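You operate a simulated robot arm through the tools that you are given. There is no shell and no other tool. Be economical: measure what you need, move in short steps, check, and stop when the job is done.

Carry out the task below with a simulated robot arm. There is one attempt and no reset: what you move stays moved.

## Task
Open the water door, take the tall white filter on the shelf under the plywood bench and put it away on the floor of the water bay, then shut the door. Then put the yellow puck on top of the orange test plate. Then shut the drawer under the low stand. Then put the yellow job card on the frameless panel. Then open the bench drawer one, put the steel block on the top of the test bench away in the inside of bench drawer one, then shut the one. Then fetch the yellow tape roll and set it on the top of the vacuum plate. Then put the red primer can on the top of the high shelf. Then take the orange cartridge one on the top of the test bench and put it away in the wells of the seven well rack. Then open the white side drawer, fetch the twenty gram bag and set it in the inside of the white side drawer and shut the drawer again. Keep to this order. Set down upright: yellow job card, red primer can.
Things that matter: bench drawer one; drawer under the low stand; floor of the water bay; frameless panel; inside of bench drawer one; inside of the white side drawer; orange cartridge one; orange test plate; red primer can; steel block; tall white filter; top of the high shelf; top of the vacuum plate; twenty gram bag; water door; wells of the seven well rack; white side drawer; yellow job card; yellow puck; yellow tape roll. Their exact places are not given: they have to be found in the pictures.

The check looks at the end state, three seconds after you hand in, the way a careful person would. Anything else that was tipped, shoved, dropped, spilled or broken makes it a failure.

## Robot
A 6-joint arm with a fingered hand on a trunk, on a base that drives. Base frame: it is fixed to the floor where the robot stands at the start and does not move with it; the origin is under the middle of the robot, x ahead of it, y to its left, z up. Lengths are in m, angles in rad, forces in N, time in s.
With the tool pointing down near the work surface it reaches from about 0.1 to 0.54 m from the robot's upright axis, wherever it stands. Its first joint turns from -2.897 to 2.897 rad. Places, roughly: bench drawer one [-5.6, 0.7, 0.7]; drawer under the low stand [-4.1, 0.6, 0.2]; floor of the water bay (30x15 cm) [0.94, -0.02, 0.2]; frameless panel (30x20x1 cm) [-3.3, -3.1, 0.9]; inside of bench drawer one [-5.7, 0.6, 0.7]; inside of the white side drawer [-1.4, -6.9, 0.7]; orange cartridge one [-6.25, 1.75, 1]; orange test plate [-4.5, 1, 1.25]; red primer can [-5.75, 1.25, 1]; steel block (3x3x3 cm) [-5.6, 0.4, 0.9]; tall white filter (5x5x15 cm) [-3.4, -7.1, 0.4]; top of the high shelf [-6.6, 2.3, 1.3]; top of the vacuum plate (22x15 cm) [-3.16, -3.56, 0.92]; twenty gram bag [-3, -7.75, 0.75]; water door [1, -0.2, 0.7]; wells of the seven well rack (35x18 cm) [-5.46, 3.54, 0.74]; white side drawer [-1.5, -6.9, 0.7]; yellow job card [-4.25, 1, 1]; yellow puck (4x4x2 cm) [-5.9, 1.7, 0.9]; yellow tape roll (7x7x2 cm) [-6.1, 0.3, 0.9]. Payload 4 kg.
Tool frame: the origin (TCP) lies between the finger pads and is the grasp point; the fingertips stand 0.026 m ahead of it; z points along the fingers, y is the line along which they close. The gripper opens to 0.148 m. The gripper's body begins 0.073 m behind the TCP. The gripper is a hand of 3 fingers: y runs from the thumb to the fingers, the wrist lies at [0, 0, -0.239] in the tool frame.
Orientation is told as [roll, pitch, yaw] about the base's x, y, z axes, in that order, counted from this pose: with the fingers straight down and closing along the base's y, the tool's x points along the base's -x, its y along +y and its z along -z.

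## Interface
- The arm moves only by the tool drive_tool. Its argument "commands" is a list of rows, each a list of 6 numbers: the shift along the base's x, y, z in units of 30 mm (1.0 is 30 mm), then the turn, a rotation vector about the base's x, y, z in units of 5 degrees (1.0 is 5 degrees). In form: [[dx, dy, dz, rx, ry, rz], ...]. A call has 1 to 12 rows; each row shifts and turns the commanded pose from where the row before left it. A call with a number of a shift or a turn outside -1 to 1 is refused whole. Each row takes 0.2 s and may step no farther than 0.05 m and 0.15 rad from the row before; otherwise, the whole call is refused. Where a pose cannot be reached the arm comes as near as it can. A force on the tool above 40 N (or 10 N above the force at the start of the call, whichever is more), or a blocked arm, ends the call early, and 0.2 s more pass. In this call time passes only in rows, and 0.2 s behind the last. It gives the time, the measured TCP pose, the force on the tool (base axes), the opening and the grip force at its end, in the units of the frame above (readings bear some noise), with the torque about the TCP (base axes, N m) and any sound that the robot's microphone picked up.
- Cameras (640 x 400 px; columns grow to the right, rows downward): "scene" is now at [0.0279, 0.1553, 1.5228]; the picture's right is [-0.60, -0.80, 0.00], its down [-0.55, 0.41, -0.72] and it looks along [0.58, -0.43, -0.69] (base axes); focal length 254 px, centre (320, 200). "wrist" rides on the gripper at [0.068, -0.039, -0.09] in the tool frame; the picture's right is [0.50, 0.87, 0.00], its down [-0.66, 0.38, -0.65] and it looks along [-0.57, 0.33, 0.76] (tool axes); focal length 222 px, centre (320, 200).
- snapshot(camera): a new picture of that camera. The clock stands still meanwhile.
- lift_body(by): slides the trunk up (or, below 0, down) by that many m; the arm and the scene camera ride with it, the base frame stays. It gives what a move gives, with no picture.
- drive_base(legs): drives the robot by 1 to 6 legs, each [ahead, left, turn to the left] in m, m and rad, along the robot's own axes; the way and the turn of a leg run together, so that a leg with both is an arc; at most 1.5 m and 3.142 rad a leg. The arm and the cameras ride along, it lands a little off, and it stops where it bumps. It gives what a move gives.
- finger_targets(finger1, finger2, thumb_bend): sets how far each is bent, from 0 (flat) to 1 (curled in); at 0.3 the hand is open as for a grip, at 0.7 the pads meet at the TCP. One left out holds its place. A second passes; each finger stops where it meets its share of the squeeze, and holds until it gets a number again. It is the only way to open and close the hand. It gives what a move gives, with no picture; readings hold the bend of each and the force on the fingers (four entries, about 0 where the hand has none), thumb and palm.
- head_to(pan, tilt): turns the head with the scene camera to pan (to the left, within 2.094 rad either way) and tilt (down, from -0.506 to 1.204), counted from straight ahead of the robot. It gives what a move gives.
- pixel_to_xyz(camera, pixels): for up to 12 pixels [column, row] of the newest picture of that camera ("zoom" is the newest enlarged one), the place [x, y, z] in the base frame of the surface seen there, good to about 0.003 m, but the place of the scene camera against the robot may be out by one fixed shift of up to 0.025 m in any direction. The clock stands still meanwhile.
- close_up(camera, box): a new picture of the part [left, top, right, bottom] of that camera's present view, enlarged. The clock stands still meanwhile.
- close_job(): hands the job in; it is judged then, once.

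Keep the steps short. Do not move on a guess: measure, check each grasp and each placing, and mend mistakes. In all there are 371 turns and 316 pictures (those below and enlarged ones count). Leave the gripper open and the arm clear of the work at the hand-in unless told otherwise, and finish with a single line.

The tools are called as name(argument=value, ...) on one line, values as JSON. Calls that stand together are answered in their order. drive_tool: Moves the arm, as the interface text tells. Its arguments: {"type":"object","properties":{"commands":{"type":"array","items":{"type":"array","items":{"type":"number"}}}},"required":["commands"]} The other tools are called the same way: lift_body (by) slides the trunk up or down; finger_targets (finger1, finger2, thumb_bend) moves the fingers one by one; drive_base (legs) drives the base; head_to (pan, tilt) turns the head that bears the scene camera; snapshot (camera) takes a picture; pixel_to_xyz (camera, pixels) gives the place of the surface under pixels of a picture; close_up (camera, box) takes an enlarged picture of a part of a camera's view; close_job () hands the job in.

At the start:

```text
t: 0.0
position: [0.4969, -0.0465, 0.9491]
ee_rot: [0.0, 0.0, 0.0]
ft_force: [-0.5, 0.2, -0.4]
moment: [0.02, 0.03, -0.03]
finger_gap: 0.1482
grasp_force: 0.1
shape: jaw
bend: [0.3, 0.3, 0.3]
finger forces: [0.0, 0.1, 0.0, 0.0, 0.1, 0.0]
trunk travel left (down, up): [-0.25, 0.067]
robot x, y, heading: [0.0007, -0.0017, 0.004]
head pan, tilt: [-0.642, 0.761]
```

scene: 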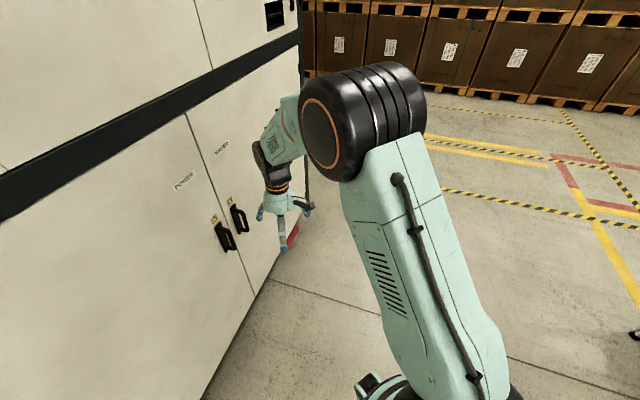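
wrist: 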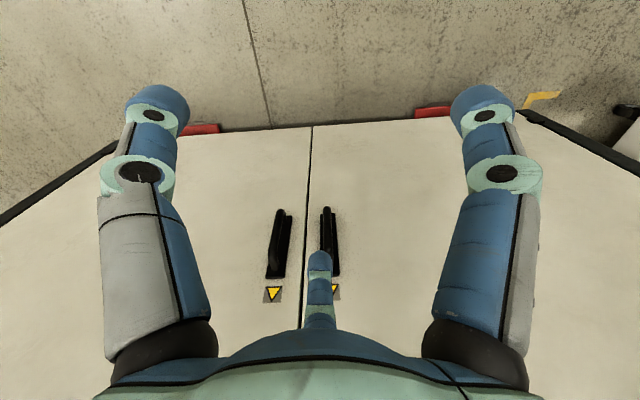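

The door handles show near (225,235) and (238,215) in the scene picture. I'll enlarge that part to read the labels.

close_up(camera="scene", box=[140, 120, 320, 260])

pixel_to_xyz(camera="scene", pixels=[[222, 225], [228, 246], [234, 205], [244, 230], [182, 182], [220, 147], [185, 113], [254, 290], [200, 390]])

```text
2.86 times, centred on (230, 190) of scene
```

zoom: 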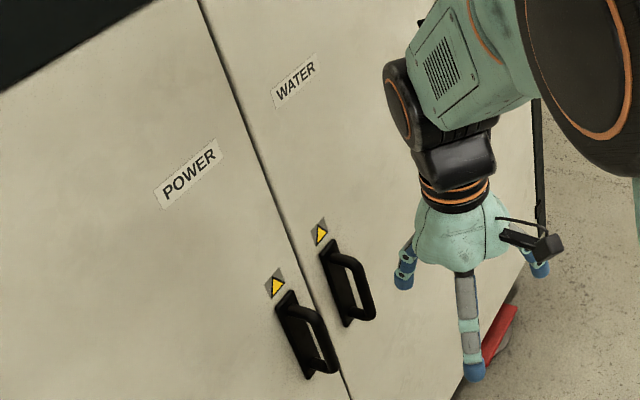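

```text
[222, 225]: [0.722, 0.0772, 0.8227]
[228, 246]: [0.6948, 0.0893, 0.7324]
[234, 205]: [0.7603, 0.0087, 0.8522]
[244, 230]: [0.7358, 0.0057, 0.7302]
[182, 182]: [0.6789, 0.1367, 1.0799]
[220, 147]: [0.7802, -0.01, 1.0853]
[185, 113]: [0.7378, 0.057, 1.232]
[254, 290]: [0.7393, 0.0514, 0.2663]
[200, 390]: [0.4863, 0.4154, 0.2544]
```

The labels read POWER on the left door and WATER on the right one. I'll measure the water handle with both cameras, which also shows how far off the scene camera is.

pixel_to_xyz(camera="zoom", pixels=[[330, 245], [345, 262], [360, 270], [370, 295], [368, 313], [350, 322], [295, 82], [190, 173], [322, 233], [276, 286], [222, 60], [345, 385]])

pixel_to_xyz(camera="wrist", pixels=[[283, 212], [278, 220], [270, 270], [288, 220], [284, 262], [273, 294], [335, 290], [328, 212], [312, 130], [120, 145], [522, 115], [310, 250]])

close_up(camera="wrist", box=[220, 180, 380, 310])

```text
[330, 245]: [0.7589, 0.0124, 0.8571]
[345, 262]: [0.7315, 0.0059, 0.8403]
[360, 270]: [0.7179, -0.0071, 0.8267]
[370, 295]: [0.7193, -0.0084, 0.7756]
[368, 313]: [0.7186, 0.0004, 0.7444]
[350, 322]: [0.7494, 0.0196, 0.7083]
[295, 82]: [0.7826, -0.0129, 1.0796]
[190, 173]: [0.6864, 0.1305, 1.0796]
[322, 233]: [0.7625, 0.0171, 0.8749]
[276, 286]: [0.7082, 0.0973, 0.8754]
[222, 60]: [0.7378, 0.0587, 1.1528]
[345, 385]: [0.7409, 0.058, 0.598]
```

```text
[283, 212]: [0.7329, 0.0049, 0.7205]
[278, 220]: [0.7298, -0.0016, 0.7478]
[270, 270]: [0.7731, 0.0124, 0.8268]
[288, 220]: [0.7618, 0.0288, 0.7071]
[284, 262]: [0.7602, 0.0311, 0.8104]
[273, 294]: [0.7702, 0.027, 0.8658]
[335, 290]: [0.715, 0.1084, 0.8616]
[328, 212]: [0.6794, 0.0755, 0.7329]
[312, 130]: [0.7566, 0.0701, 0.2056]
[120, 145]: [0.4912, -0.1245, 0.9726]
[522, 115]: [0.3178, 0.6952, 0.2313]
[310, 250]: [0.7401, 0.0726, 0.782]
```

```text
3.08 times, centred on (300, 245) of wrist
```

zoom: 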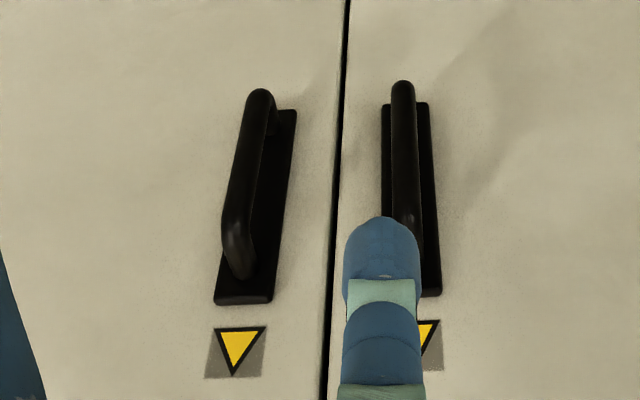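

Comparing the marker triangles, the wrist readings differ from the scene ones by about (+7, +10, -11) mm. I'll measure the bar of the water handle in the enlarged wrist picture.

pixel_to_xyz(camera="zoom", pixels=[[262, 95], [255, 130], [244, 175], [234, 220], [240, 265], [270, 180], [258, 290], [283, 120], [236, 345], [340, 150], [150, 150], [403, 140]])

```text
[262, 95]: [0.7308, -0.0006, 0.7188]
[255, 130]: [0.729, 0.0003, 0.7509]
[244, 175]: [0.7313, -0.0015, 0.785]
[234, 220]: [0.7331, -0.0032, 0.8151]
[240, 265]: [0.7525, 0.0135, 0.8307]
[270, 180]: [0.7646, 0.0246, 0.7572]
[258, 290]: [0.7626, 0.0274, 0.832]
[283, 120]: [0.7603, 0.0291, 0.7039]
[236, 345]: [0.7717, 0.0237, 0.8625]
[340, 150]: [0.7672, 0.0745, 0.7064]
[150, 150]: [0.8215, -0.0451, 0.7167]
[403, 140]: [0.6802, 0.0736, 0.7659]
```

The bar's front sits at about (0.731, 0.0) for z between 0.72 and 0.83. To find the hinge, I'll turn the head towards the right part of the door.

head_to(pan=-0.3, tilt=0.75)

snapshot(camera="scene")

```text
t: 0.8
position: [0.497, -0.0468, 0.9475]
ee_rot: [0.002, 0.0, -0.002]
ft_force: [0.1, 0.0, -0.2]
moment: [0.01, -0.01, 0.0]
finger_gap: 0.148
grasp_force: 0.1
shape: jaw
bend: [0.3, 0.3, 0.3]
finger forces: [0.1, 0.0, 0.0, 0.0, 0.0, 0.0]
trunk travel left (down, up): [-0.25, 0.067]
robot x, y, heading: [0.0049, -0.0032, -0.004]
head pan, tilt: [-0.3, 0.75]
```

```text
311 pictures are left
```

scene: 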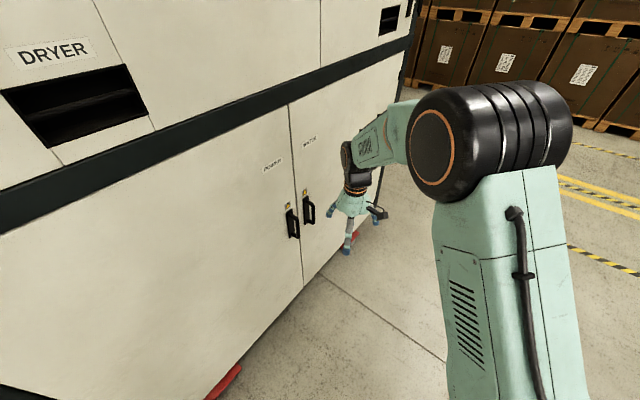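

The right end of the lower cabinet is near column 390. I'll measure along it.

pixel_to_xyz(camera="scene", pixels=[[393, 70], [397, 95], [385, 80], [404, 60], [378, 205], [370, 215], [290, 130], [303, 285], [240, 360], [300, 220]])

close_up(camera="scene", box=[270, 40, 430, 260])

```text
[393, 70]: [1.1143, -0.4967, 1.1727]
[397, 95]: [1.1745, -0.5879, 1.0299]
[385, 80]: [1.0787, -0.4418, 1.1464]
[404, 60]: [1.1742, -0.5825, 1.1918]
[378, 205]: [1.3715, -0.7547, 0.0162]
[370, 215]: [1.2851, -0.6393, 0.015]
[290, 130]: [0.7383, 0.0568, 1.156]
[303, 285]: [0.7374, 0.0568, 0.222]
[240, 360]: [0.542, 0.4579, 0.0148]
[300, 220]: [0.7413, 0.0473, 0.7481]
```

```text
1.82 times, centred on (350, 150) of scene
```

zoom: 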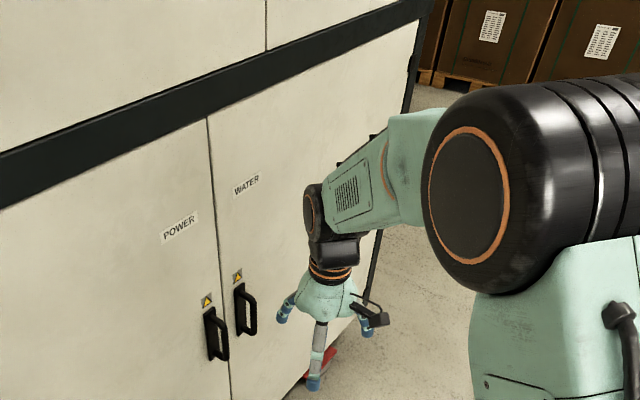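

The door runs from the seam near (0.745, 0.066) to a hinge near (1.17, -0.56). Next I'll pitch the hand to point straight ahead, drawing it back and down slightly.

drive_tool(commands=[[-0.2, 0.1, -0.2, 0, -1, 0], [-0.2, 0.1, -0.2, 0, -1, 0], [-0.2, 0.1, -0.2, 0, -1, 0], [-0.2, 0.1, -0.2, 0, -1, 0], [-0.2, 0.1, -0.2, 0, -1, 0], [-0.2, 0.1, -0.2, 0, -1, 0], [-0.2, 0.1, -0.2, 0, -1, 0], [-0.2, 0.1, -0.2, 0, -1, 0], [-0.2, 0.1, -0.2, 0, -1, 0]])

drive_tool(commands=[[-0.1, 0.1, -0.2, 0, -1, 0], [-0.1, 0.1, -0.2, 0, -1, 0], [-0.1, 0.1, -0.2, 0, -1, 0], [-0.1, 0.1, -0.2, 0, -1, 0], [-0.1, 0.1, -0.2, 0, -1, 0], [-0.1, 0.1, -0.2, 0, -1, 0], [-0.1, 0, -0.2, 0, -1, 0], [-0.1, 0, -0.2, 0, -1, 0], [-0.1, 0, -0.2, 0, -1, 0]])

```text
t: 2.8
position: [0.4484, -0.036, 0.8972]
ee_rot: [-0.064, -0.72, 0.006]
ft_force: [0.2, 0.0, -0.2]
moment: [0.03, -0.01, -0.03]
finger_gap: 0.1477
grasp_force: 0.0
shape: jaw
bend: [0.3, 0.3, 0.3]
finger forces: [0.0, 0.1, 0.1, 0.1, 0.0, 0.1]
out of reach, approached as far as the arm can: row 6, 7
trunk travel left (down, up): [-0.25, 0.067]
robot x, y, heading: [-0.0017, -0.0027, -0.001]
head pan, tilt: [-0.3, 0.75]
```

```text
t: 4.8
position: [0.4375, -0.0176, 0.847]
ee_rot: [-0.126, -1.501, 0.064]
ft_force: [-0.2, -0.4, 0.1]
moment: [-0.02, 0.01, -0.02]
finger_gap: 0.1477
grasp_force: 0.1
shape: jaw
bend: [0.3, 0.3, 0.3]
finger forces: [0.0, 0.1, 0.1, 0.0, 0.0, 0.0]
out of reach, approached as far as the arm can: row 9
trunk travel left (down, up): [-0.25, 0.067]
robot x, y, heading: [0.004, -0.0019, -0.001]
head pan, tilt: [-0.3, 0.75]
```

The hand now points ahead. I'll turn the base to face the wall and slide right until the hand is in line with the water handle.

drive_base(legs=[[0, 0, 0.592], [0, -0.39, 0]])

snapshot(camera="wrist")

snapshot(camera="scene")

```text
t: 10.3
position: [0.5841, -0.0821, 0.8464]
ee_rot: [-0.121, -1.5, 0.656]
ft_force: [0.3, 0.2, 0.3]
moment: [-0.02, 0.01, -0.01]
finger_gap: 0.1479
grasp_force: 0.1
shape: jaw
bend: [0.3, 0.3, 0.3]
finger forces: [0.1, 0.1, 0.1, 0.0, 0.0, 0.0]
trunk travel left (down, up): [-0.25, 0.067]
robot x, y, heading: [0.2104, -0.3146, 0.601]
head pan, tilt: [-0.3, 0.75]
```

```text
309 pictures are left
```

wrist: 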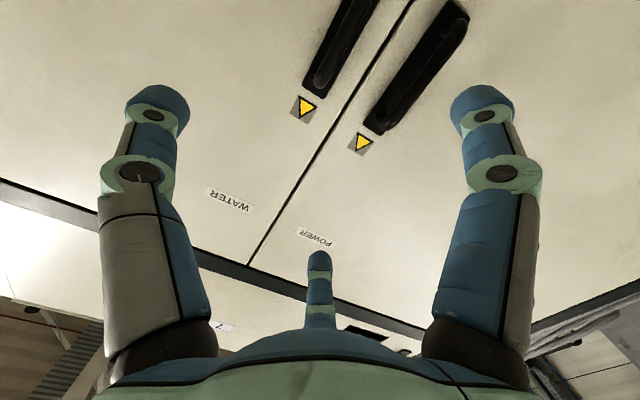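

```text
308 pictures are left
```

scene: 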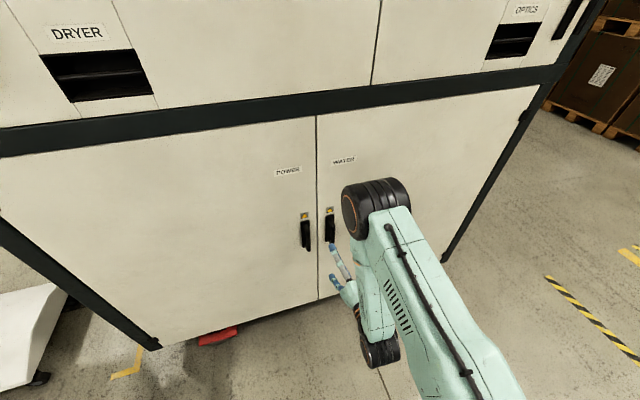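

The hand is level in front of the handles. I'll check with the wrist camera that the markers still read the same after the drive, and narrow the fingers so they clear the power handle.

pixel_to_xyz(camera="wrist", pixels=[[306, 107], [362, 143], [312, 75], [340, 30], [350, 5], [250, 262]])

finger_targets(finger1=0.48, finger2=0.48, thumb_bend=0.48)

```text
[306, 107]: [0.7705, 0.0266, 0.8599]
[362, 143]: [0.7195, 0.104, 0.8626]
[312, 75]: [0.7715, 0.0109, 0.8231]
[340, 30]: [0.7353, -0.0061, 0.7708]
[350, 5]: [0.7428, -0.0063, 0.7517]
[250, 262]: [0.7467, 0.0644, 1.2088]
```

```text
t: 11.3
position: [0.5848, -0.0823, 0.8473]
ee_rot: [-0.122, -1.499, 0.66]
ft_force: [0.4, 0.2, 0.1]
moment: [-0.02, 0.01, 0.0]
finger_gap: 0.0692
grasp_force: 0.1
shape: fingers
bend: [0.48, 0.48, 0.48]
finger forces: [0.1, 0.0, 0.0, 0.1, 0.0, 0.0]
trunk travel left (down, up): [-0.25, 0.067]
robot x, y, heading: [0.211, -0.3142, 0.599]
head pan, tilt: [-0.3, 0.75]
```

The readings agree. Next I'll line up the height, the sideways position and the aim, then come forward 9 cm.

drive_tool(commands=[[0.1, -0.14, -0.8, 0.15, -0.22, 0.22], [0.1, -0.14, -0.8, 0.15, -0.22, 0.22], [0.08, -0.13, -0.8, 0.15, -0.22, 0.22], [0.83, 0.558, 0, 0, 0, 0], [0.83, 0.558, 0, 0, 0, 0], [0.83, 0.558, 0, 0, 0, 0]])

snapshot(camera="wrist")

```text
t: 12.7
position: [0.6947, -0.0258, 0.7754]
ee_rot: [-1.373, -1.564, 1.965]
ft_force: [-0.3, 0.0, 0.7]
moment: [0.0, -0.02, 0.01]
finger_gap: 0.0688
grasp_force: 0.0
shape: fingers
bend: [0.48, 0.48, 0.48]
finger forces: [0.0, 0.1, 0.1, 0.0, 0.0, 0.0]
out of reach, approached as far as the arm can: row 1, 2, 3
trunk travel left (down, up): [-0.25, 0.067]
robot x, y, heading: [0.2131, -0.3145, 0.599]
head pan, tilt: [-0.3, 0.75]
```

```text
307 pictures are left
```

wrist: 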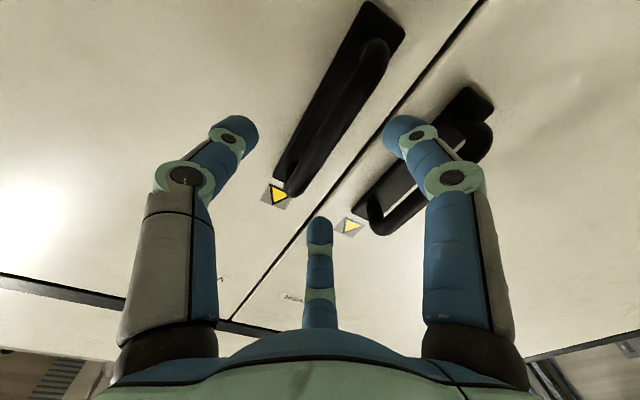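

The water bar passes between the thumb on the left and the fingers on the right. It's 5 cm more to the bar, so I'll come forward 4.8 cm.

drive_tool(commands=[[0.66, 0.446, 0, 0, 0, 0], [0.66, 0.446, 0, 0, 0, 0]])

snapshot(camera="wrist")

```text
t: 13.3
position: [0.7338, -0.0025, 0.7777]
ee_rot: [-1.406, -1.566, 1.999]
ft_force: [-0.7, 0.7, 0.9]
moment: [-0.01, -0.01, 0.01]
finger_gap: 0.0694
grasp_force: 0.1
shape: fingers
bend: [0.48, 0.48, 0.48]
finger forces: [0.0, 0.0, 0.0, 0.0, 0.1, 0.0]
trunk travel left (down, up): [-0.25, 0.067]
robot x, y, heading: [0.2157, -0.3128, 0.593]
head pan, tilt: [-0.3, 0.75]
```

```text
306 pictures are left
```

wrist: 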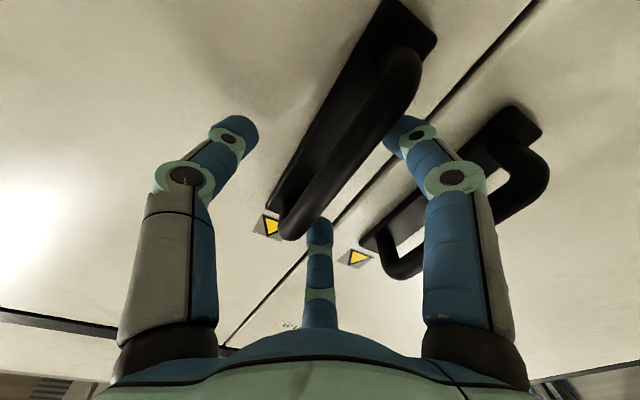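

The bar sits between thumb and fingers, so I'll close the hand on it.

finger_targets(finger1=0.75, finger2=0.75, thumb_bend=0.75)

snapshot(camera="wrist")

```text
t: 14.3
position: [0.7333, -0.0024, 0.7778]
ee_rot: [-1.435, -1.563, 2.028]
ft_force: [1.2, 4.7, 0.3]
moment: [-0.02, 0.01, 0.01]
finger_gap: 0.0001
grasp_force: 11.5
shape: fingers
bend: [0.73, 0.73, 0.72]
finger forces: [8.0, 7.8, 0.0, 0.1, 6.4, 0.0]
trunk travel left (down, up): [-0.25, 0.067]
robot x, y, heading: [0.2115, -0.3129, 0.594]
head pan, tilt: [-0.3, 0.75]
```

```text
305 pictures are left
```

wrist: 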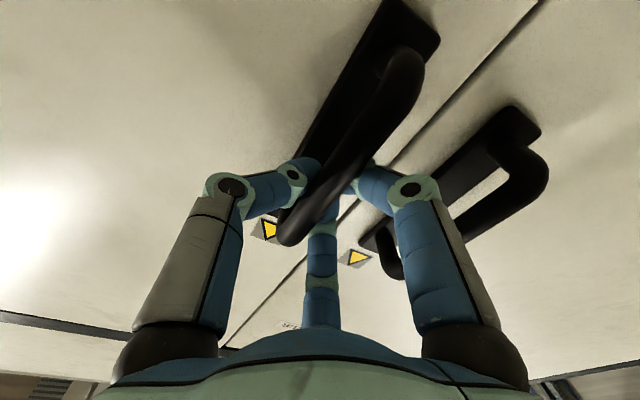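

The fingers have curled shut behind the bar. I'll pull straight back 4 cm.

drive_tool(commands=[[-0.4, -0.27, 0, 0, 0, 0], [-0.4, -0.27, 0, 0, 0, 0], [-0.4, -0.28, 0, 0, 0, 0]])

snapshot(camera="wrist")

```text
t: 15.1
position: [0.6984, -0.0281, 0.7777]
ee_rot: [-1.456, -1.563, 2.045]
ft_force: [3.2, -2.7, -0.6]
moment: [0.02, 0.04, 0.0]
finger_gap: 0.0002
grasp_force: 4.2
shape: fingers
bend: [0.73, 0.73, 0.72]
finger forces: [0.1, 0.0, 0.0, 0.1, 8.0, 0.0]
trunk travel left (down, up): [-0.25, 0.067]
robot x, y, heading: [0.2131, -0.3126, 0.6]
head pan, tilt: [-0.3, 0.75]
```

```text
304 pictures are left
```

wrist: 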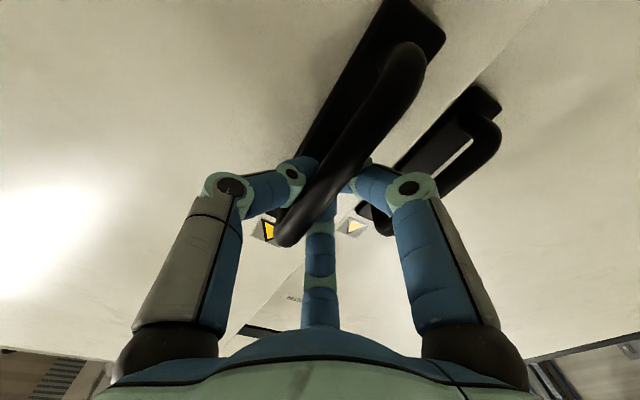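

The door swings freely, with almost no force. Before swinging the base about the hinge, I'll look at the floor to my right.

head_to(pan=-1.4, tilt=0.7)

snapshot(camera="scene")

```text
t: 16.5
position: [0.698, -0.029, 0.7786]
ee_rot: [-1.414, -1.567, 2.007]
ft_force: [3.1, -4.8, 0.0]
moment: [-0.03, 0.0, -0.01]
finger_gap: 0.0
grasp_force: 4.8
shape: fingers
bend: [0.73, 0.73, 0.72]
finger forces: [0.0, 0.0, 0.0, 0.0, 9.3, 0.1]
trunk travel left (down, up): [-0.25, 0.067]
robot x, y, heading: [0.2101, -0.316, 0.597]
head pan, tilt: [-1.4, 0.7]
```

```text
303 pictures are left
```

scene: 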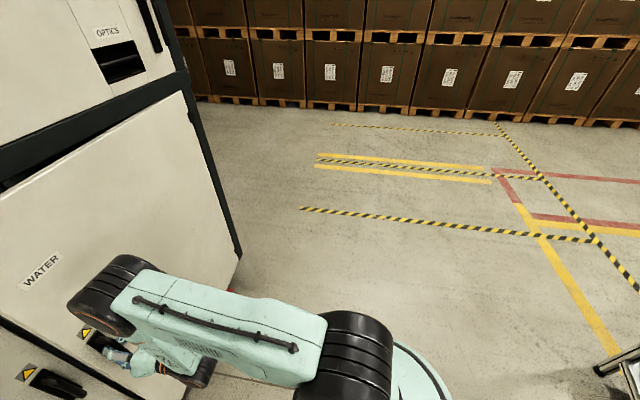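

The floor is free towards the boxes. I'll check what's in the bottom right corner, and swing the base 0.4 rad about the hinge.

pixel_to_xyz(camera="scene", pixels=[[605, 368], [635, 390], [240, 255], [190, 120], [200, 97], [300, 105]])

drive_base(legs=[[-0.148, -0.129, 0.2], [-0.148, -0.129, 0.2]])

snapshot(camera="wrist")

snapshot(camera="scene")

```text
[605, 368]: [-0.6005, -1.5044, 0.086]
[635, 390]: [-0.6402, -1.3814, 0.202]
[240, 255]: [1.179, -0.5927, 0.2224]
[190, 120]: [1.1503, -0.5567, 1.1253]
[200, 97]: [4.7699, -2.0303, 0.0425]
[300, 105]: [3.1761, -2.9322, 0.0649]
```

```text
t: 19.6
position: [0.5265, -0.2499, 0.7791]
ee_rot: [-1.505, -1.564, 2.498]
ft_force: [5.5, -2.6, -0.8]
moment: [0.0, 0.0, 0.02]
finger_gap: 0.0
grasp_force: 4.7
shape: fingers
bend: [0.73, 0.73, 0.71]
finger forces: [0.0, 0.0, 0.1, 0.0, 9.6, 0.1]
trunk travel left (down, up): [-0.25, 0.067]
robot x, y, heading: [0.1916, -0.7014, 0.994]
head pan, tilt: [-1.4, 0.7]
```

```text
302 pictures are left
```

wrist: 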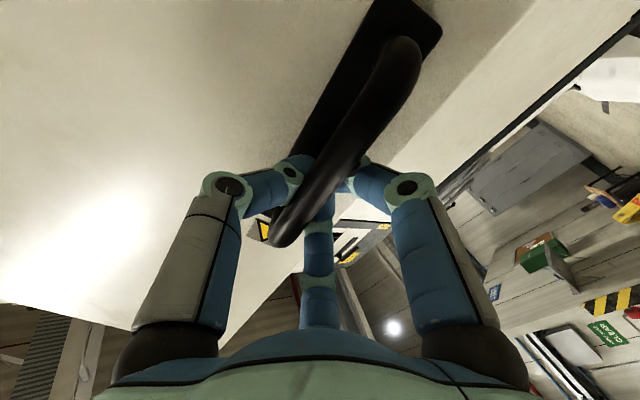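

```text
301 pictures are left
```

scene: 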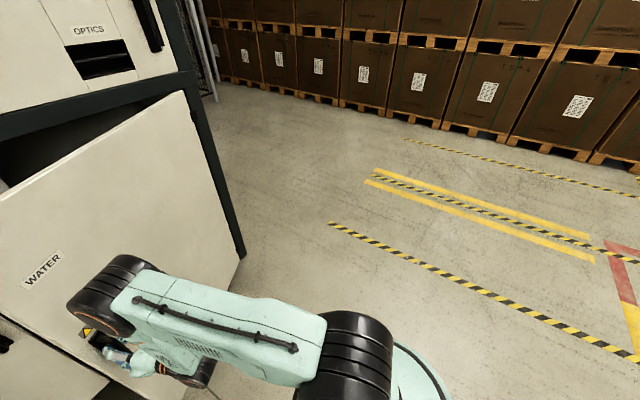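

The door is following well. I'll go on swinging by 0.9 rad.

drive_base(legs=[[-0.148, -0.129, 0.2], [-0.148, -0.129, 0.2], [-0.148, -0.129, 0.2], [-0.148, -0.129, 0.2], [-0.074, -0.065, 0.1]])

snapshot(camera="wrist")

snapshot(camera="scene")

```text
t: 26.4
position: [0.5208, -0.8592, 0.7777]
ee_rot: [-1.602, -1.566, -2.791]
ft_force: [-0.7, -0.3, 0.3]
moment: [-0.01, 0.02, 0.03]
finger_gap: 0.0
grasp_force: 0.1
shape: fingers
bend: [0.74, 0.74, 0.71]
finger forces: [0.0, 0.1, 0.1, 0.1, 0.1, 0.1]
trunk travel left (down, up): [-0.25, 0.067]
robot x, y, heading: [0.6645, -1.4078, 1.89]
head pan, tilt: [-1.4, 0.7]
```

```text
300 pictures are left
```

wrist: 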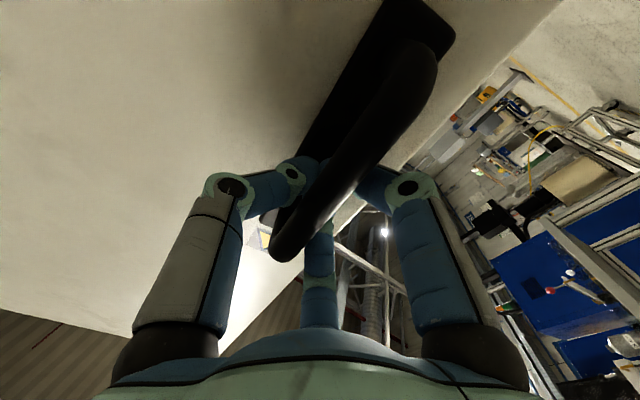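

```text
299 pictures are left
```

scene: 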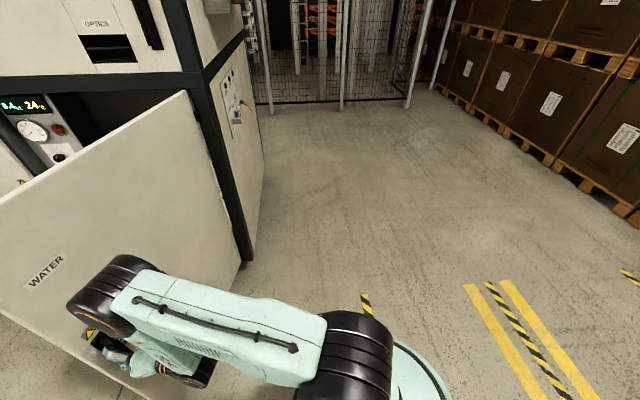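

The door is about 77° open. I'll open it a little more, to about 90°.

drive_base(legs=[[-0.148, -0.129, 0.2]])

```text
t: 28.2
position: [0.5934, -0.9776, 0.7798]
ee_rot: [-1.597, -1.564, -2.596]
ft_force: [-8.2, -5.8, -1.1]
moment: [-0.02, 0.04, 0.01]
finger_gap: 0.0002
grasp_force: 3.5
shape: fingers
bend: [0.74, 0.74, 0.72]
finger forces: [4.3, 3.6, 0.0, 0.0, 0.0, 0.0]
trunk travel left (down, up): [-0.25, 0.067]
robot x, y, heading: [0.841, -1.4832, 2.095]
head pan, tilt: [-1.4, 0.7]
```

Next I'll let go of the handle and back the base away.

finger_targets(finger1=0.45, finger2=0.45, thumb_bend=0.45)

drive_base(legs=[[-0.3, 0, 0]])

head_to(pan=0.0, tilt=0.4)

snapshot(camera="scene")

```text
t: 29.2
position: [0.5934, -0.9782, 0.7801]
ee_rot: [-1.57, -1.563, -2.626]
ft_force: [0.3, -0.2, -0.3]
moment: [0.04, -0.01, -0.01]
finger_gap: 0.0783
grasp_force: 0.2
shape: fingers
bend: [0.45, 0.45, 0.45]
finger forces: [0.1, 0.1, 0.0, 0.1, 0.1, 0.1]
trunk travel left (down, up): [-0.25, 0.067]
robot x, y, heading: [0.8447, -1.4805, 2.093]
head pan, tilt: [-1.4, 0.7]
```

```text
t: 31.2
position: [0.7465, -1.2407, 0.7789]
ee_rot: [-1.663, -1.565, -2.531]
ft_force: [-0.3, -0.1, -0.4]
moment: [0.04, -0.02, 0.01]
finger_gap: 0.0782
grasp_force: 0.1
shape: fingers
bend: [0.45, 0.45, 0.45]
finger forces: [0.0, 0.0, 0.1, 0.0, 0.1, 0.1]
trunk travel left (down, up): [-0.25, 0.067]
robot x, y, heading: [0.9916, -1.7478, 2.091]
head pan, tilt: [-1.4, 0.7]
```

```text
t: 32.8
position: [0.7462, -1.2406, 0.7801]
ee_rot: [-1.582, -1.564, -2.616]
ft_force: [0.3, 0.8, 0.0]
moment: [0.02, -0.03, -0.03]
finger_gap: 0.0784
grasp_force: 0.0
shape: fingers
bend: [0.45, 0.45, 0.45]
finger forces: [0.0, 0.1, 0.0, 0.1, 0.1, 0.0]
trunk travel left (down, up): [-0.25, 0.067]
robot x, y, heading: [0.9929, -1.7465, 2.092]
head pan, tilt: [0.0, 0.4]
```

```text
298 pictures are left
```

scene: 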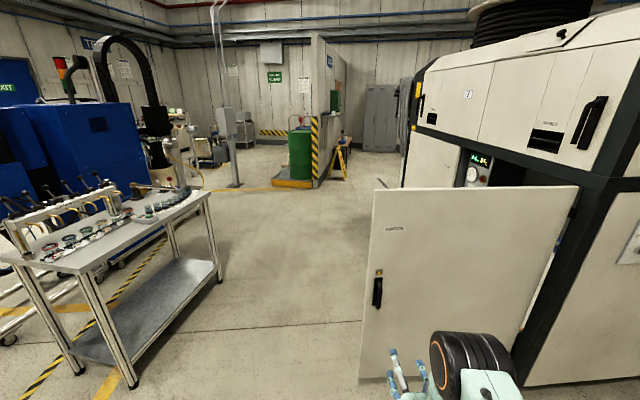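

The door stands open. Next I'll look towards the filter, about 110° to my left.

head_to(pan=1.93, tilt=0.2)

snapshot(camera="scene")

```text
t: 34.6
position: [0.7467, -1.2396, 0.7795]
ee_rot: [-1.585, -1.564, -2.611]
ft_force: [0.9, 0.0, 0.7]
moment: [0.02, 0.0, 0.0]
finger_gap: 0.0783
grasp_force: 0.0
shape: fingers
bend: [0.45, 0.45, 0.45]
finger forces: [0.1, 0.0, 0.0, 0.0, 0.1, 0.1]
trunk travel left (down, up): [-0.25, 0.067]
robot x, y, heading: [0.9899, -1.7489, 2.094]
head pan, tilt: [1.93, 0.201]
```

```text
297 pictures are left
```

scene: 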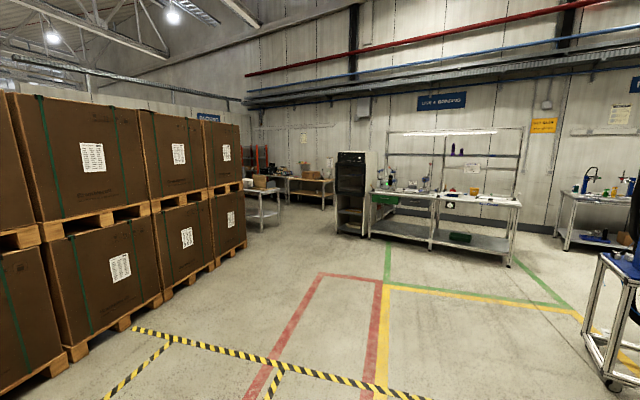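

The aisle ahead is open. I'll measure the furniture and enlarge the far end.

pixel_to_xyz(camera="scene", pixels=[[262, 195], [312, 188], [352, 232], [380, 225], [435, 250], [510, 265], [245, 245], [320, 210], [350, 160], [600, 245], [165, 300]])

close_up(camera="scene", box=[230, 130, 390, 250])

close_up(camera="scene", box=[360, 120, 540, 270])

```text
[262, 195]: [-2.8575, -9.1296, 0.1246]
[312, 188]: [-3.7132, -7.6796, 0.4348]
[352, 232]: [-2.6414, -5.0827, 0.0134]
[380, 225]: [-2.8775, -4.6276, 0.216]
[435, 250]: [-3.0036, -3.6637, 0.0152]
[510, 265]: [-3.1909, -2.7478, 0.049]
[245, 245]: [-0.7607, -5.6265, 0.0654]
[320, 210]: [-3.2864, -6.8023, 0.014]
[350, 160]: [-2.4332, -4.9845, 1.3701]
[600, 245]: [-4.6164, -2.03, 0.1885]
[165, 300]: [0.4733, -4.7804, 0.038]
```

```text
3.33 times, centred on (310, 190) of scene
```

zoom: 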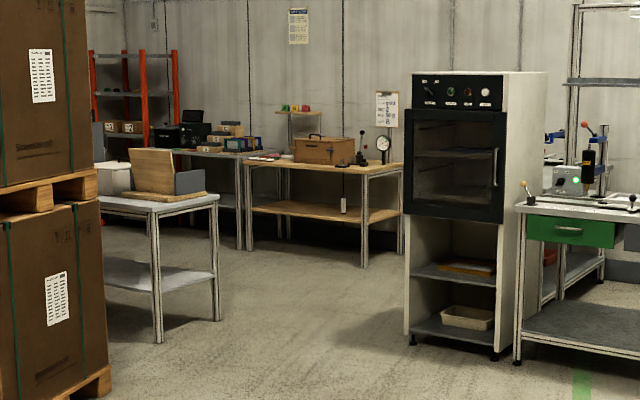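

```text
2.67 times, centred on (450, 195) of scene
```

zoom: 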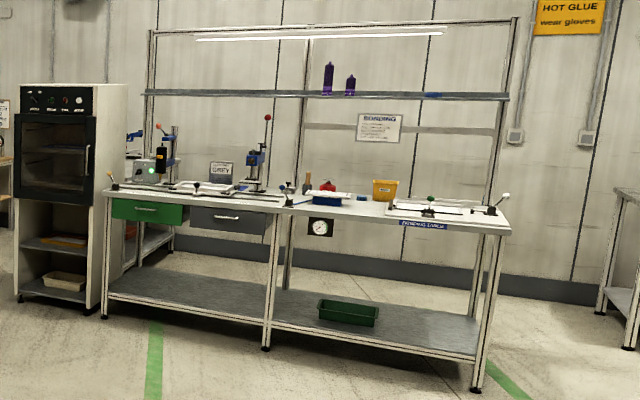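

The plywood bench stands beyond the white oven, with the filter on its lower shelf. The straight line to (-1.9, -5.6) stays clear of pallets and oven by 0.9 m, so I'll turn and drive most of it.

drive_base(legs=[[0, 0, 1.975], [1.5, 0, 0], [1.5, 0, 0], [1.5, 0, 0]])

head_to(pan=0.0, tilt=0.35)

snapshot(camera="scene")

```text
t: 61.2
position: [-2.1658, -5.7886, 0.7794]
ee_rot: [-1.563, -1.563, -0.669]
ft_force: [-0.3, -0.1, -0.1]
moment: [0.02, 0.01, -0.03]
finger_gap: 0.0785
grasp_force: 0.1
shape: fingers
bend: [0.45, 0.45, 0.45]
finger forces: [0.0, 0.0, 0.0, 0.0, 0.0, 0.0]
trunk travel left (down, up): [-0.25, 0.067]
robot x, y, heading: [-1.7924, -5.3642, -2.23]
head pan, tilt: [1.93, 0.201]
```

```text
t: 63.1
position: [-2.1669, -5.7873, 0.7783]
ee_rot: [-1.592, -1.564, -0.643]
ft_force: [0.2, 0.3, 0.6]
moment: [0.01, 0.03, 0.0]
finger_gap: 0.0785
grasp_force: 0.0
shape: fingers
bend: [0.45, 0.45, 0.45]
finger forces: [0.1, 0.0, 0.0, 0.0, 0.0, 0.0]
trunk travel left (down, up): [-0.25, 0.067]
robot x, y, heading: [-1.7894, -5.3652, -2.224]
head pan, tilt: [0.0, 0.351]
```

```text
294 pictures are left
```

scene: 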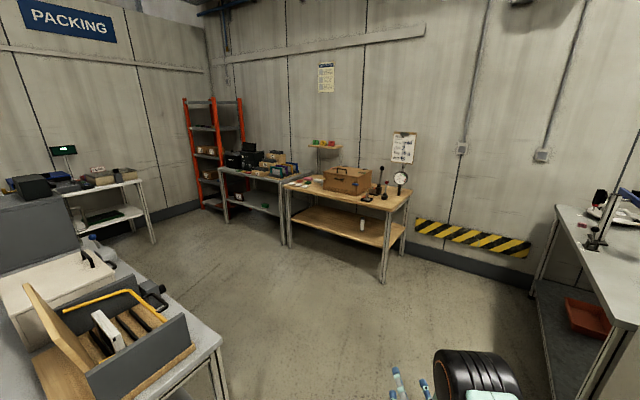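

The filter stands on the lower shelf at about (362, 225). I'll measure the bench, the filter and the things beside it.

pixel_to_xyz(camera="scene", pixels=[[362, 220], [362, 228], [290, 186], [386, 209], [408, 190], [383, 280], [291, 245], [385, 240], [400, 230], [220, 345], [155, 290], [300, 205]])

close_up(camera="scene", box=[270, 120, 430, 290])

```text
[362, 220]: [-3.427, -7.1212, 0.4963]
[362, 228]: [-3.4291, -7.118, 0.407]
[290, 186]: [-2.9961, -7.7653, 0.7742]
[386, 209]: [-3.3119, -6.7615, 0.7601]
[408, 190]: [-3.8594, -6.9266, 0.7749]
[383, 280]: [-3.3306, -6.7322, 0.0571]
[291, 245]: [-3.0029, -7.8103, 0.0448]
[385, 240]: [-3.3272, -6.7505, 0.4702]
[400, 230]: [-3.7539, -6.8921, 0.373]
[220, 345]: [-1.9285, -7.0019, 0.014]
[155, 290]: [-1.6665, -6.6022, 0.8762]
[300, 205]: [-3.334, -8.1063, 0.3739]
```

```text
2.35 times, centred on (350, 205) of scene
```

zoom: 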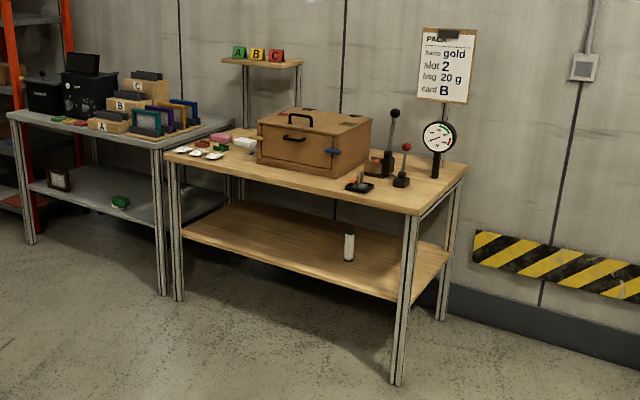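

The bench front runs from (-3.00, -7.77) to (-3.31, -6.76), and the filter stands about 0.22 m in from it. I'll face the bench squarely, stop about 0.9 m short and lower the trunk.

drive_base(legs=[[0, 0, -0.623], [0.6, 0.6, 0], [0.6, 0.6, 0]])

lift_body(by=-0.25)

snapshot(camera="scene")

snapshot(camera="wrist")

```text
t: 75.9
position: [-3.1476, -7.0049, 0.7789]
ee_rot: [-1.574, -1.565, -1.271]
ft_force: [0.0, 0.1, 0.3]
moment: [-0.02, 0.0, 0.0]
finger_gap: 0.0783
grasp_force: 0.0
shape: fingers
bend: [0.45, 0.45, 0.45]
finger forces: [0.0, 0.0, 0.0, 0.1, 0.0, 0.0]
trunk travel left (down, up): [-0.25, 0.067]
robot x, y, heading: [-2.5973, -6.871, -2.842]
head pan, tilt: [0.0, 0.351]
```

```text
t: 78.5
position: [-3.1465, -7.0028, 0.5291]
ee_rot: [-1.64, -1.563, -1.205]
ft_force: [0.6, 0.2, 0.9]
moment: [-0.01, 0.0, 0.02]
finger_gap: 0.0783
grasp_force: 0.2
shape: fingers
bend: [0.45, 0.45, 0.45]
finger forces: [0.1, 0.1, 0.0, 0.0, 0.0, 0.1]
trunk travel left (down, up): [0.0, 0.317]
robot x, y, heading: [-2.6012, -6.878, -2.836]
head pan, tilt: [0.0, 0.351]
```

```text
292 pictures are left
```

scene: 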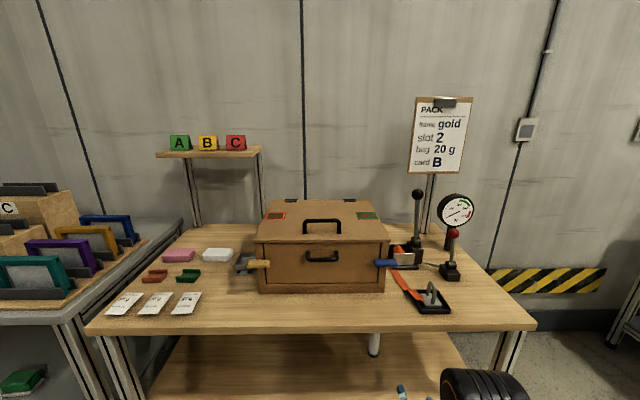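

```text
291 pictures are left
```

wrist: 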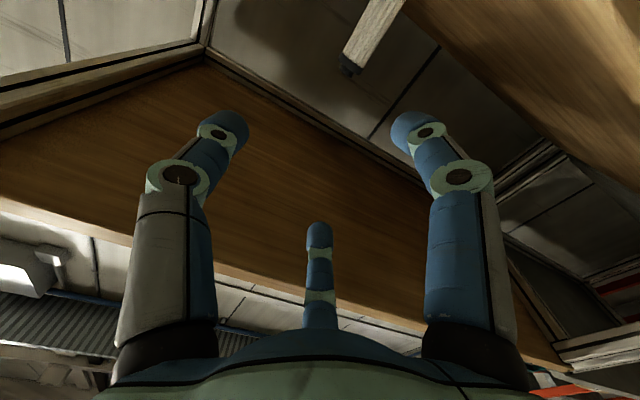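

The wrist camera sees the filter at about (370, 40) under the bench top. I'll measure it there.

pixel_to_xyz(camera="wrist", pixels=[[368, 45], [380, 15], [350, 62], [360, 40], [385, 22], [330, 15], [540, 60], [430, 30], [300, 240], [200, 60]])

close_up(camera="wrist", box=[280, 0, 480, 120])

```text
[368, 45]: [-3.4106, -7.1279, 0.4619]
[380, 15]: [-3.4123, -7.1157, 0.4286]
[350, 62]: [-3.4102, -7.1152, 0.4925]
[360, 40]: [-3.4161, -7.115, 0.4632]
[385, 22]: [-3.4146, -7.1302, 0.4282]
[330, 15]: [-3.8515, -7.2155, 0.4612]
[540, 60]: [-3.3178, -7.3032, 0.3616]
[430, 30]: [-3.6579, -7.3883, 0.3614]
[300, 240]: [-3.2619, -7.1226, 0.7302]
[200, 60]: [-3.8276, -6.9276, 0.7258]
```

```text
3.20 times, centred on (380, 60) of wrist
```

zoom: 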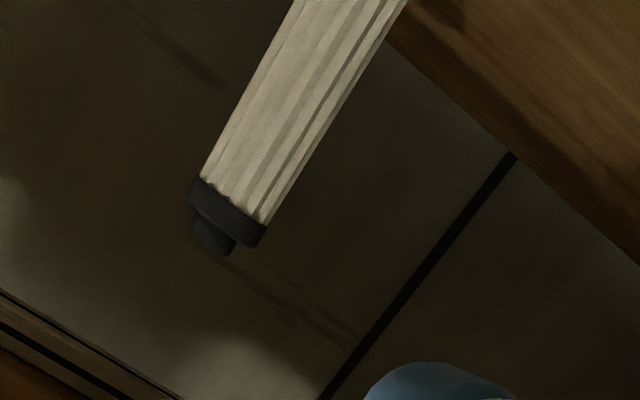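

The filter's centre is about (-3.436, -7.128), standing on the shelf at z 0.361. I'll open the fingers, drop the hand to z 0.465, shift 3.5 cm left and reach 6 cm further ahead.

finger_targets(finger1=0.36, finger2=0.36, thumb_bend=0.36)

drive_tool(commands=[[0.17, -0.55, -1, 0, 0, 0], [0.17, -0.55, -1, 0, 0, 0], [0, 0, -0.13, 0, 0, 0], [-0.6, -0.2, 0, 0, 0, 0], [-0.6, -0.2, 0, 0, 0, 0]])

```text
t: 79.5
position: [-3.148, -7.0043, 0.5298]
ee_rot: [-1.595, -1.564, -1.251]
ft_force: [0.2, -0.4, 0.8]
moment: [0.0, 0.01, 0.01]
finger_gap: 0.1077
grasp_force: 0.1
shape: fingers
bend: [0.36, 0.36, 0.36]
finger forces: [0.1, 0.0, 0.0, 0.0, 0.1, 0.0]
trunk travel left (down, up): [0.0, 0.317]
robot x, y, heading: [-2.5976, -6.8737, -2.841]
head pan, tilt: [0.0, 0.351]
```

```text
t: 80.7
position: [-3.172, -7.0504, 0.465]
ee_rot: [-1.472, -1.564, -1.374]
ft_force: [0.8, 0.1, 0.5]
moment: [-0.02, 0.0, -0.02]
finger_gap: 0.1077
grasp_force: 0.0
shape: fingers
bend: [0.36, 0.36, 0.36]
finger forces: [0.0, 0.0, 0.0, 0.1, 0.0, 0.1]
trunk travel left (down, up): [0.0, 0.317]
robot x, y, heading: [-2.6024, -6.874, -2.843]
head pan, tilt: [0.0, 0.351]
```

Lined up within 3 mm, with 27.5 cm still to go. I'll drive ahead 0.2 m, then check.

drive_base(legs=[[0.2, 0, 0]])

snapshot(camera="wrist")

```text
t: 82.3
position: [-3.3647, -7.1077, 0.4657]
ee_rot: [-1.58, -1.564, -1.267]
ft_force: [0.1, 0.3, 0.0]
moment: [0.01, 0.0, 0.02]
finger_gap: 0.1079
grasp_force: 0.1
shape: fingers
bend: [0.36, 0.36, 0.36]
finger forces: [0.0, 0.0, 0.1, 0.1, 0.1, 0.1]
trunk travel left (down, up): [0.0, 0.317]
robot x, y, heading: [-2.791, -6.9317, -2.842]
head pan, tilt: [0.0, 0.351]
```

```text
289 pictures are left
```

wrist: 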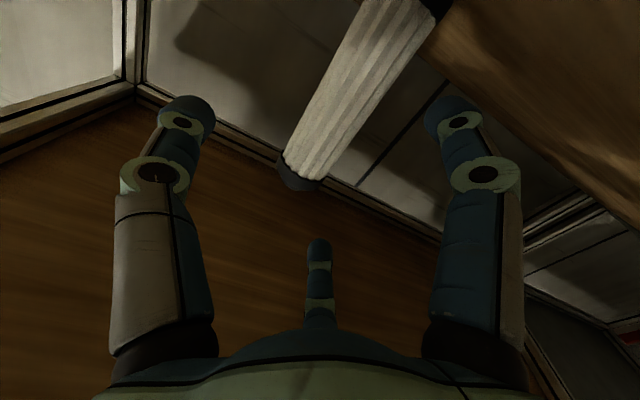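

The filter stands midway between thumb and fingers. I'll go the last 7 cm with the arm.

drive_tool(commands=[[-0.76, -0.23, 0, 0, 0, 0], [-0.76, -0.23, 0, 0, 0, 0], [-0.76, -0.23, 0, 0, 0, 0]])

snapshot(camera="wrist")

```text
t: 83.1
position: [-3.4192, -7.1251, 0.4574]
ee_rot: [-0.465, -1.558, -2.385]
ft_force: [-1.2, 0.7, 0.1]
moment: [0.02, -0.02, 0.01]
finger_gap: 0.1077
grasp_force: 0.1
shape: fingers
bend: [0.36, 0.36, 0.36]
finger forces: [0.0, 0.0, 0.0, 0.0, 0.0, 0.1]
trunk travel left (down, up): [0.0, 0.317]
robot x, y, heading: [-2.7917, -6.9284, -2.838]
head pan, tilt: [0.0, 0.351]
```

```text
288 pictures are left
```

wrist: 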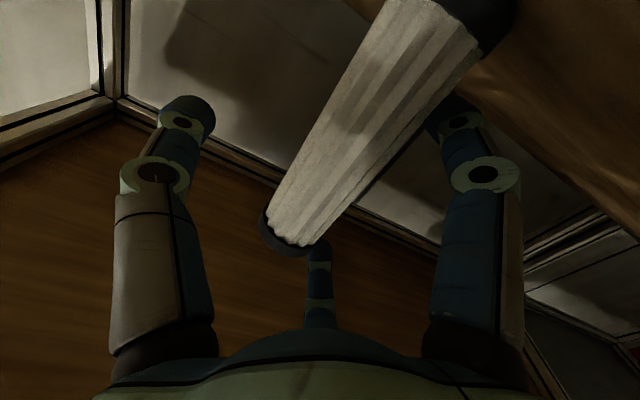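

The arm stopped 1.7 cm short at the end of its reach. I'll drive the base ahead 1.8 cm and close the fingers.

drive_base(legs=[[0.018, 0, 0]])

finger_targets(finger1=0.62, finger2=0.62, thumb_bend=0.62)

snapshot(camera="wrist")

```text
t: 83.7
position: [-3.418, -7.1233, 0.4501]
ee_rot: [-0.286, -1.545, -2.563]
ft_force: [0.5, 0.7, 0.1]
moment: [0.01, 0.02, 0.02]
finger_gap: 0.1077
grasp_force: 0.0
shape: fingers
bend: [0.36, 0.36, 0.36]
finger forces: [0.0, 0.0, 0.1, 0.1, 0.0, 0.0]
trunk travel left (down, up): [0.0, 0.317]
robot x, y, heading: [-2.7873, -6.9341, -2.846]
head pan, tilt: [0.0, 0.351]
stopped in leg 1: the robot was blocked; the commanded pose is now the measured one
```

```text
t: 84.7
position: [-3.4184, -7.1238, 0.4503]
ee_rot: [-0.275, -1.546, -2.569]
ft_force: [-0.6, -0.2, -0.3]
moment: [-0.01, 0.01, 0.01]
finger_gap: 0.0386
grasp_force: 6.6
shape: fingers
bend: [0.58, 0.59, 0.58]
finger forces: [3.4, 3.0, 0.0, 0.1, 6.5, 0.0]
trunk travel left (down, up): [0.0, 0.317]
robot x, y, heading: [-2.7859, -6.9307, -2.844]
head pan, tilt: [0.0, 0.351]
```

```text
287 pictures are left
```

wrist: 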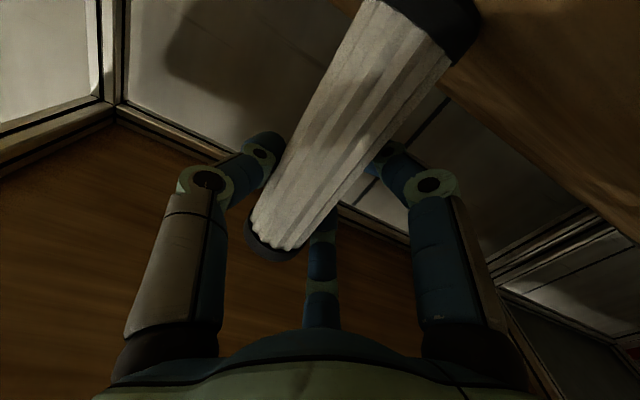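

The base was blocked there, but the fingers now hold the filter at both sides (6.6 N). I'll squeeze a bit more and lift 3 cm.

finger_targets(finger1=0.7, finger2=0.7, thumb_bend=0.7)

lift_body(by=0.05)

snapshot(camera="wrist")

```text
t: 85.7
position: [-3.4186, -7.124, 0.4495]
ee_rot: [-0.279, -1.547, -2.571]
ft_force: [0.5, 0.3, -0.4]
moment: [-0.01, -0.01, -0.01]
finger_gap: 0.0322
grasp_force: 15.9
shape: fingers
bend: [0.62, 0.62, 0.62]
finger forces: [8.3, 8.0, 0.0, 0.0, 15.9, 0.1]
trunk travel left (down, up): [0.0, 0.317]
robot x, y, heading: [-2.7856, -6.9299, -2.843]
head pan, tilt: [0.0, 0.351]
```

```text
t: 86.7
position: [-3.4097, -7.121, 0.4987]
ee_rot: [-0.22, -1.539, -2.63]
ft_force: [1.2, 0.7, -1.1]
moment: [-0.01, -0.02, 0.03]
finger_gap: 0.0302
grasp_force: 16.0
shape: fingers
bend: [0.64, 0.63, 0.62]
finger forces: [8.2, 8.3, 0.0, 0.1, 15.9, 0.0]
trunk travel left (down, up): [-0.05, 0.267]
robot x, y, heading: [-2.786, -6.9319, -2.848]
head pan, tilt: [0.0, 0.351]
```

```text
286 pictures are left
```

wrist: 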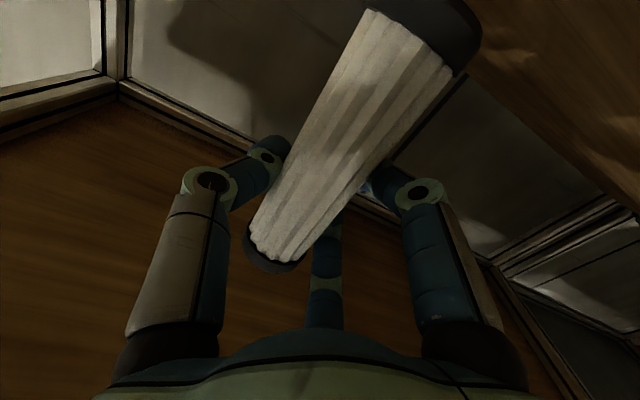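

The filter is lifted off the shelf. I'll back straight out and check the hold.

drive_base(legs=[[-0.5, 0, 0]])

snapshot(camera="wrist")

```text
t: 87.3
position: [-3.409, -7.1215, 0.4983]
ee_rot: [-0.237, -1.539, -2.611]
ft_force: [2.9, 2.0, 1.4]
moment: [0.11, -0.31, -0.02]
finger_gap: 0.0303
grasp_force: 15.9
shape: fingers
bend: [0.64, 0.63, 0.62]
finger forces: [8.2, 8.1, 0.1, 0.0, 15.9, 0.0]
trunk travel left (down, up): [-0.05, 0.267]
robot x, y, heading: [-2.7843, -6.9302, -2.844]
head pan, tilt: [0.0, 0.351]
stopped in leg 1: the robot was blocked; the commanded pose is now the measured one
```

```text
285 pictures are left
```

wrist: 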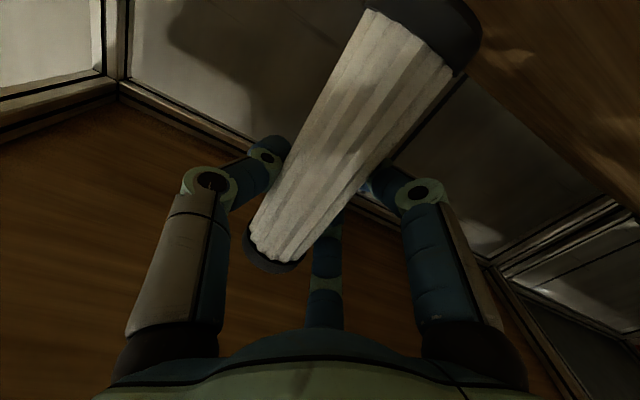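

Driving back was blocked, so something of the arm may be caught on the bench. I'll look down at the arm.

head_to(pan=-0.15, tilt=1.0)

snapshot(camera="scene")

```text
t: 88.3
position: [-3.4096, -7.1214, 0.4975]
ee_rot: [-0.225, -1.542, -2.623]
ft_force: [-0.2, -0.3, -0.1]
moment: [0.01, 0.03, 0.05]
finger_gap: 0.0304
grasp_force: 16.4
shape: fingers
bend: [0.64, 0.63, 0.62]
finger forces: [8.3, 8.1, 0.0, 0.0, 15.9, 0.0]
trunk travel left (down, up): [-0.05, 0.267]
robot x, y, heading: [-2.7846, -6.9333, -2.844]
head pan, tilt: [-0.15, 1.0]
```

```text
284 pictures are left
```

scene: 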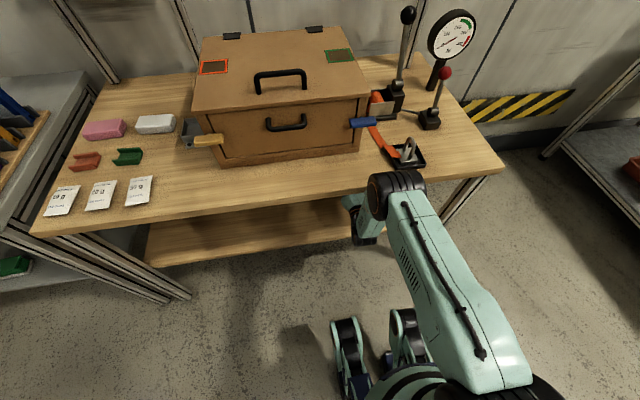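

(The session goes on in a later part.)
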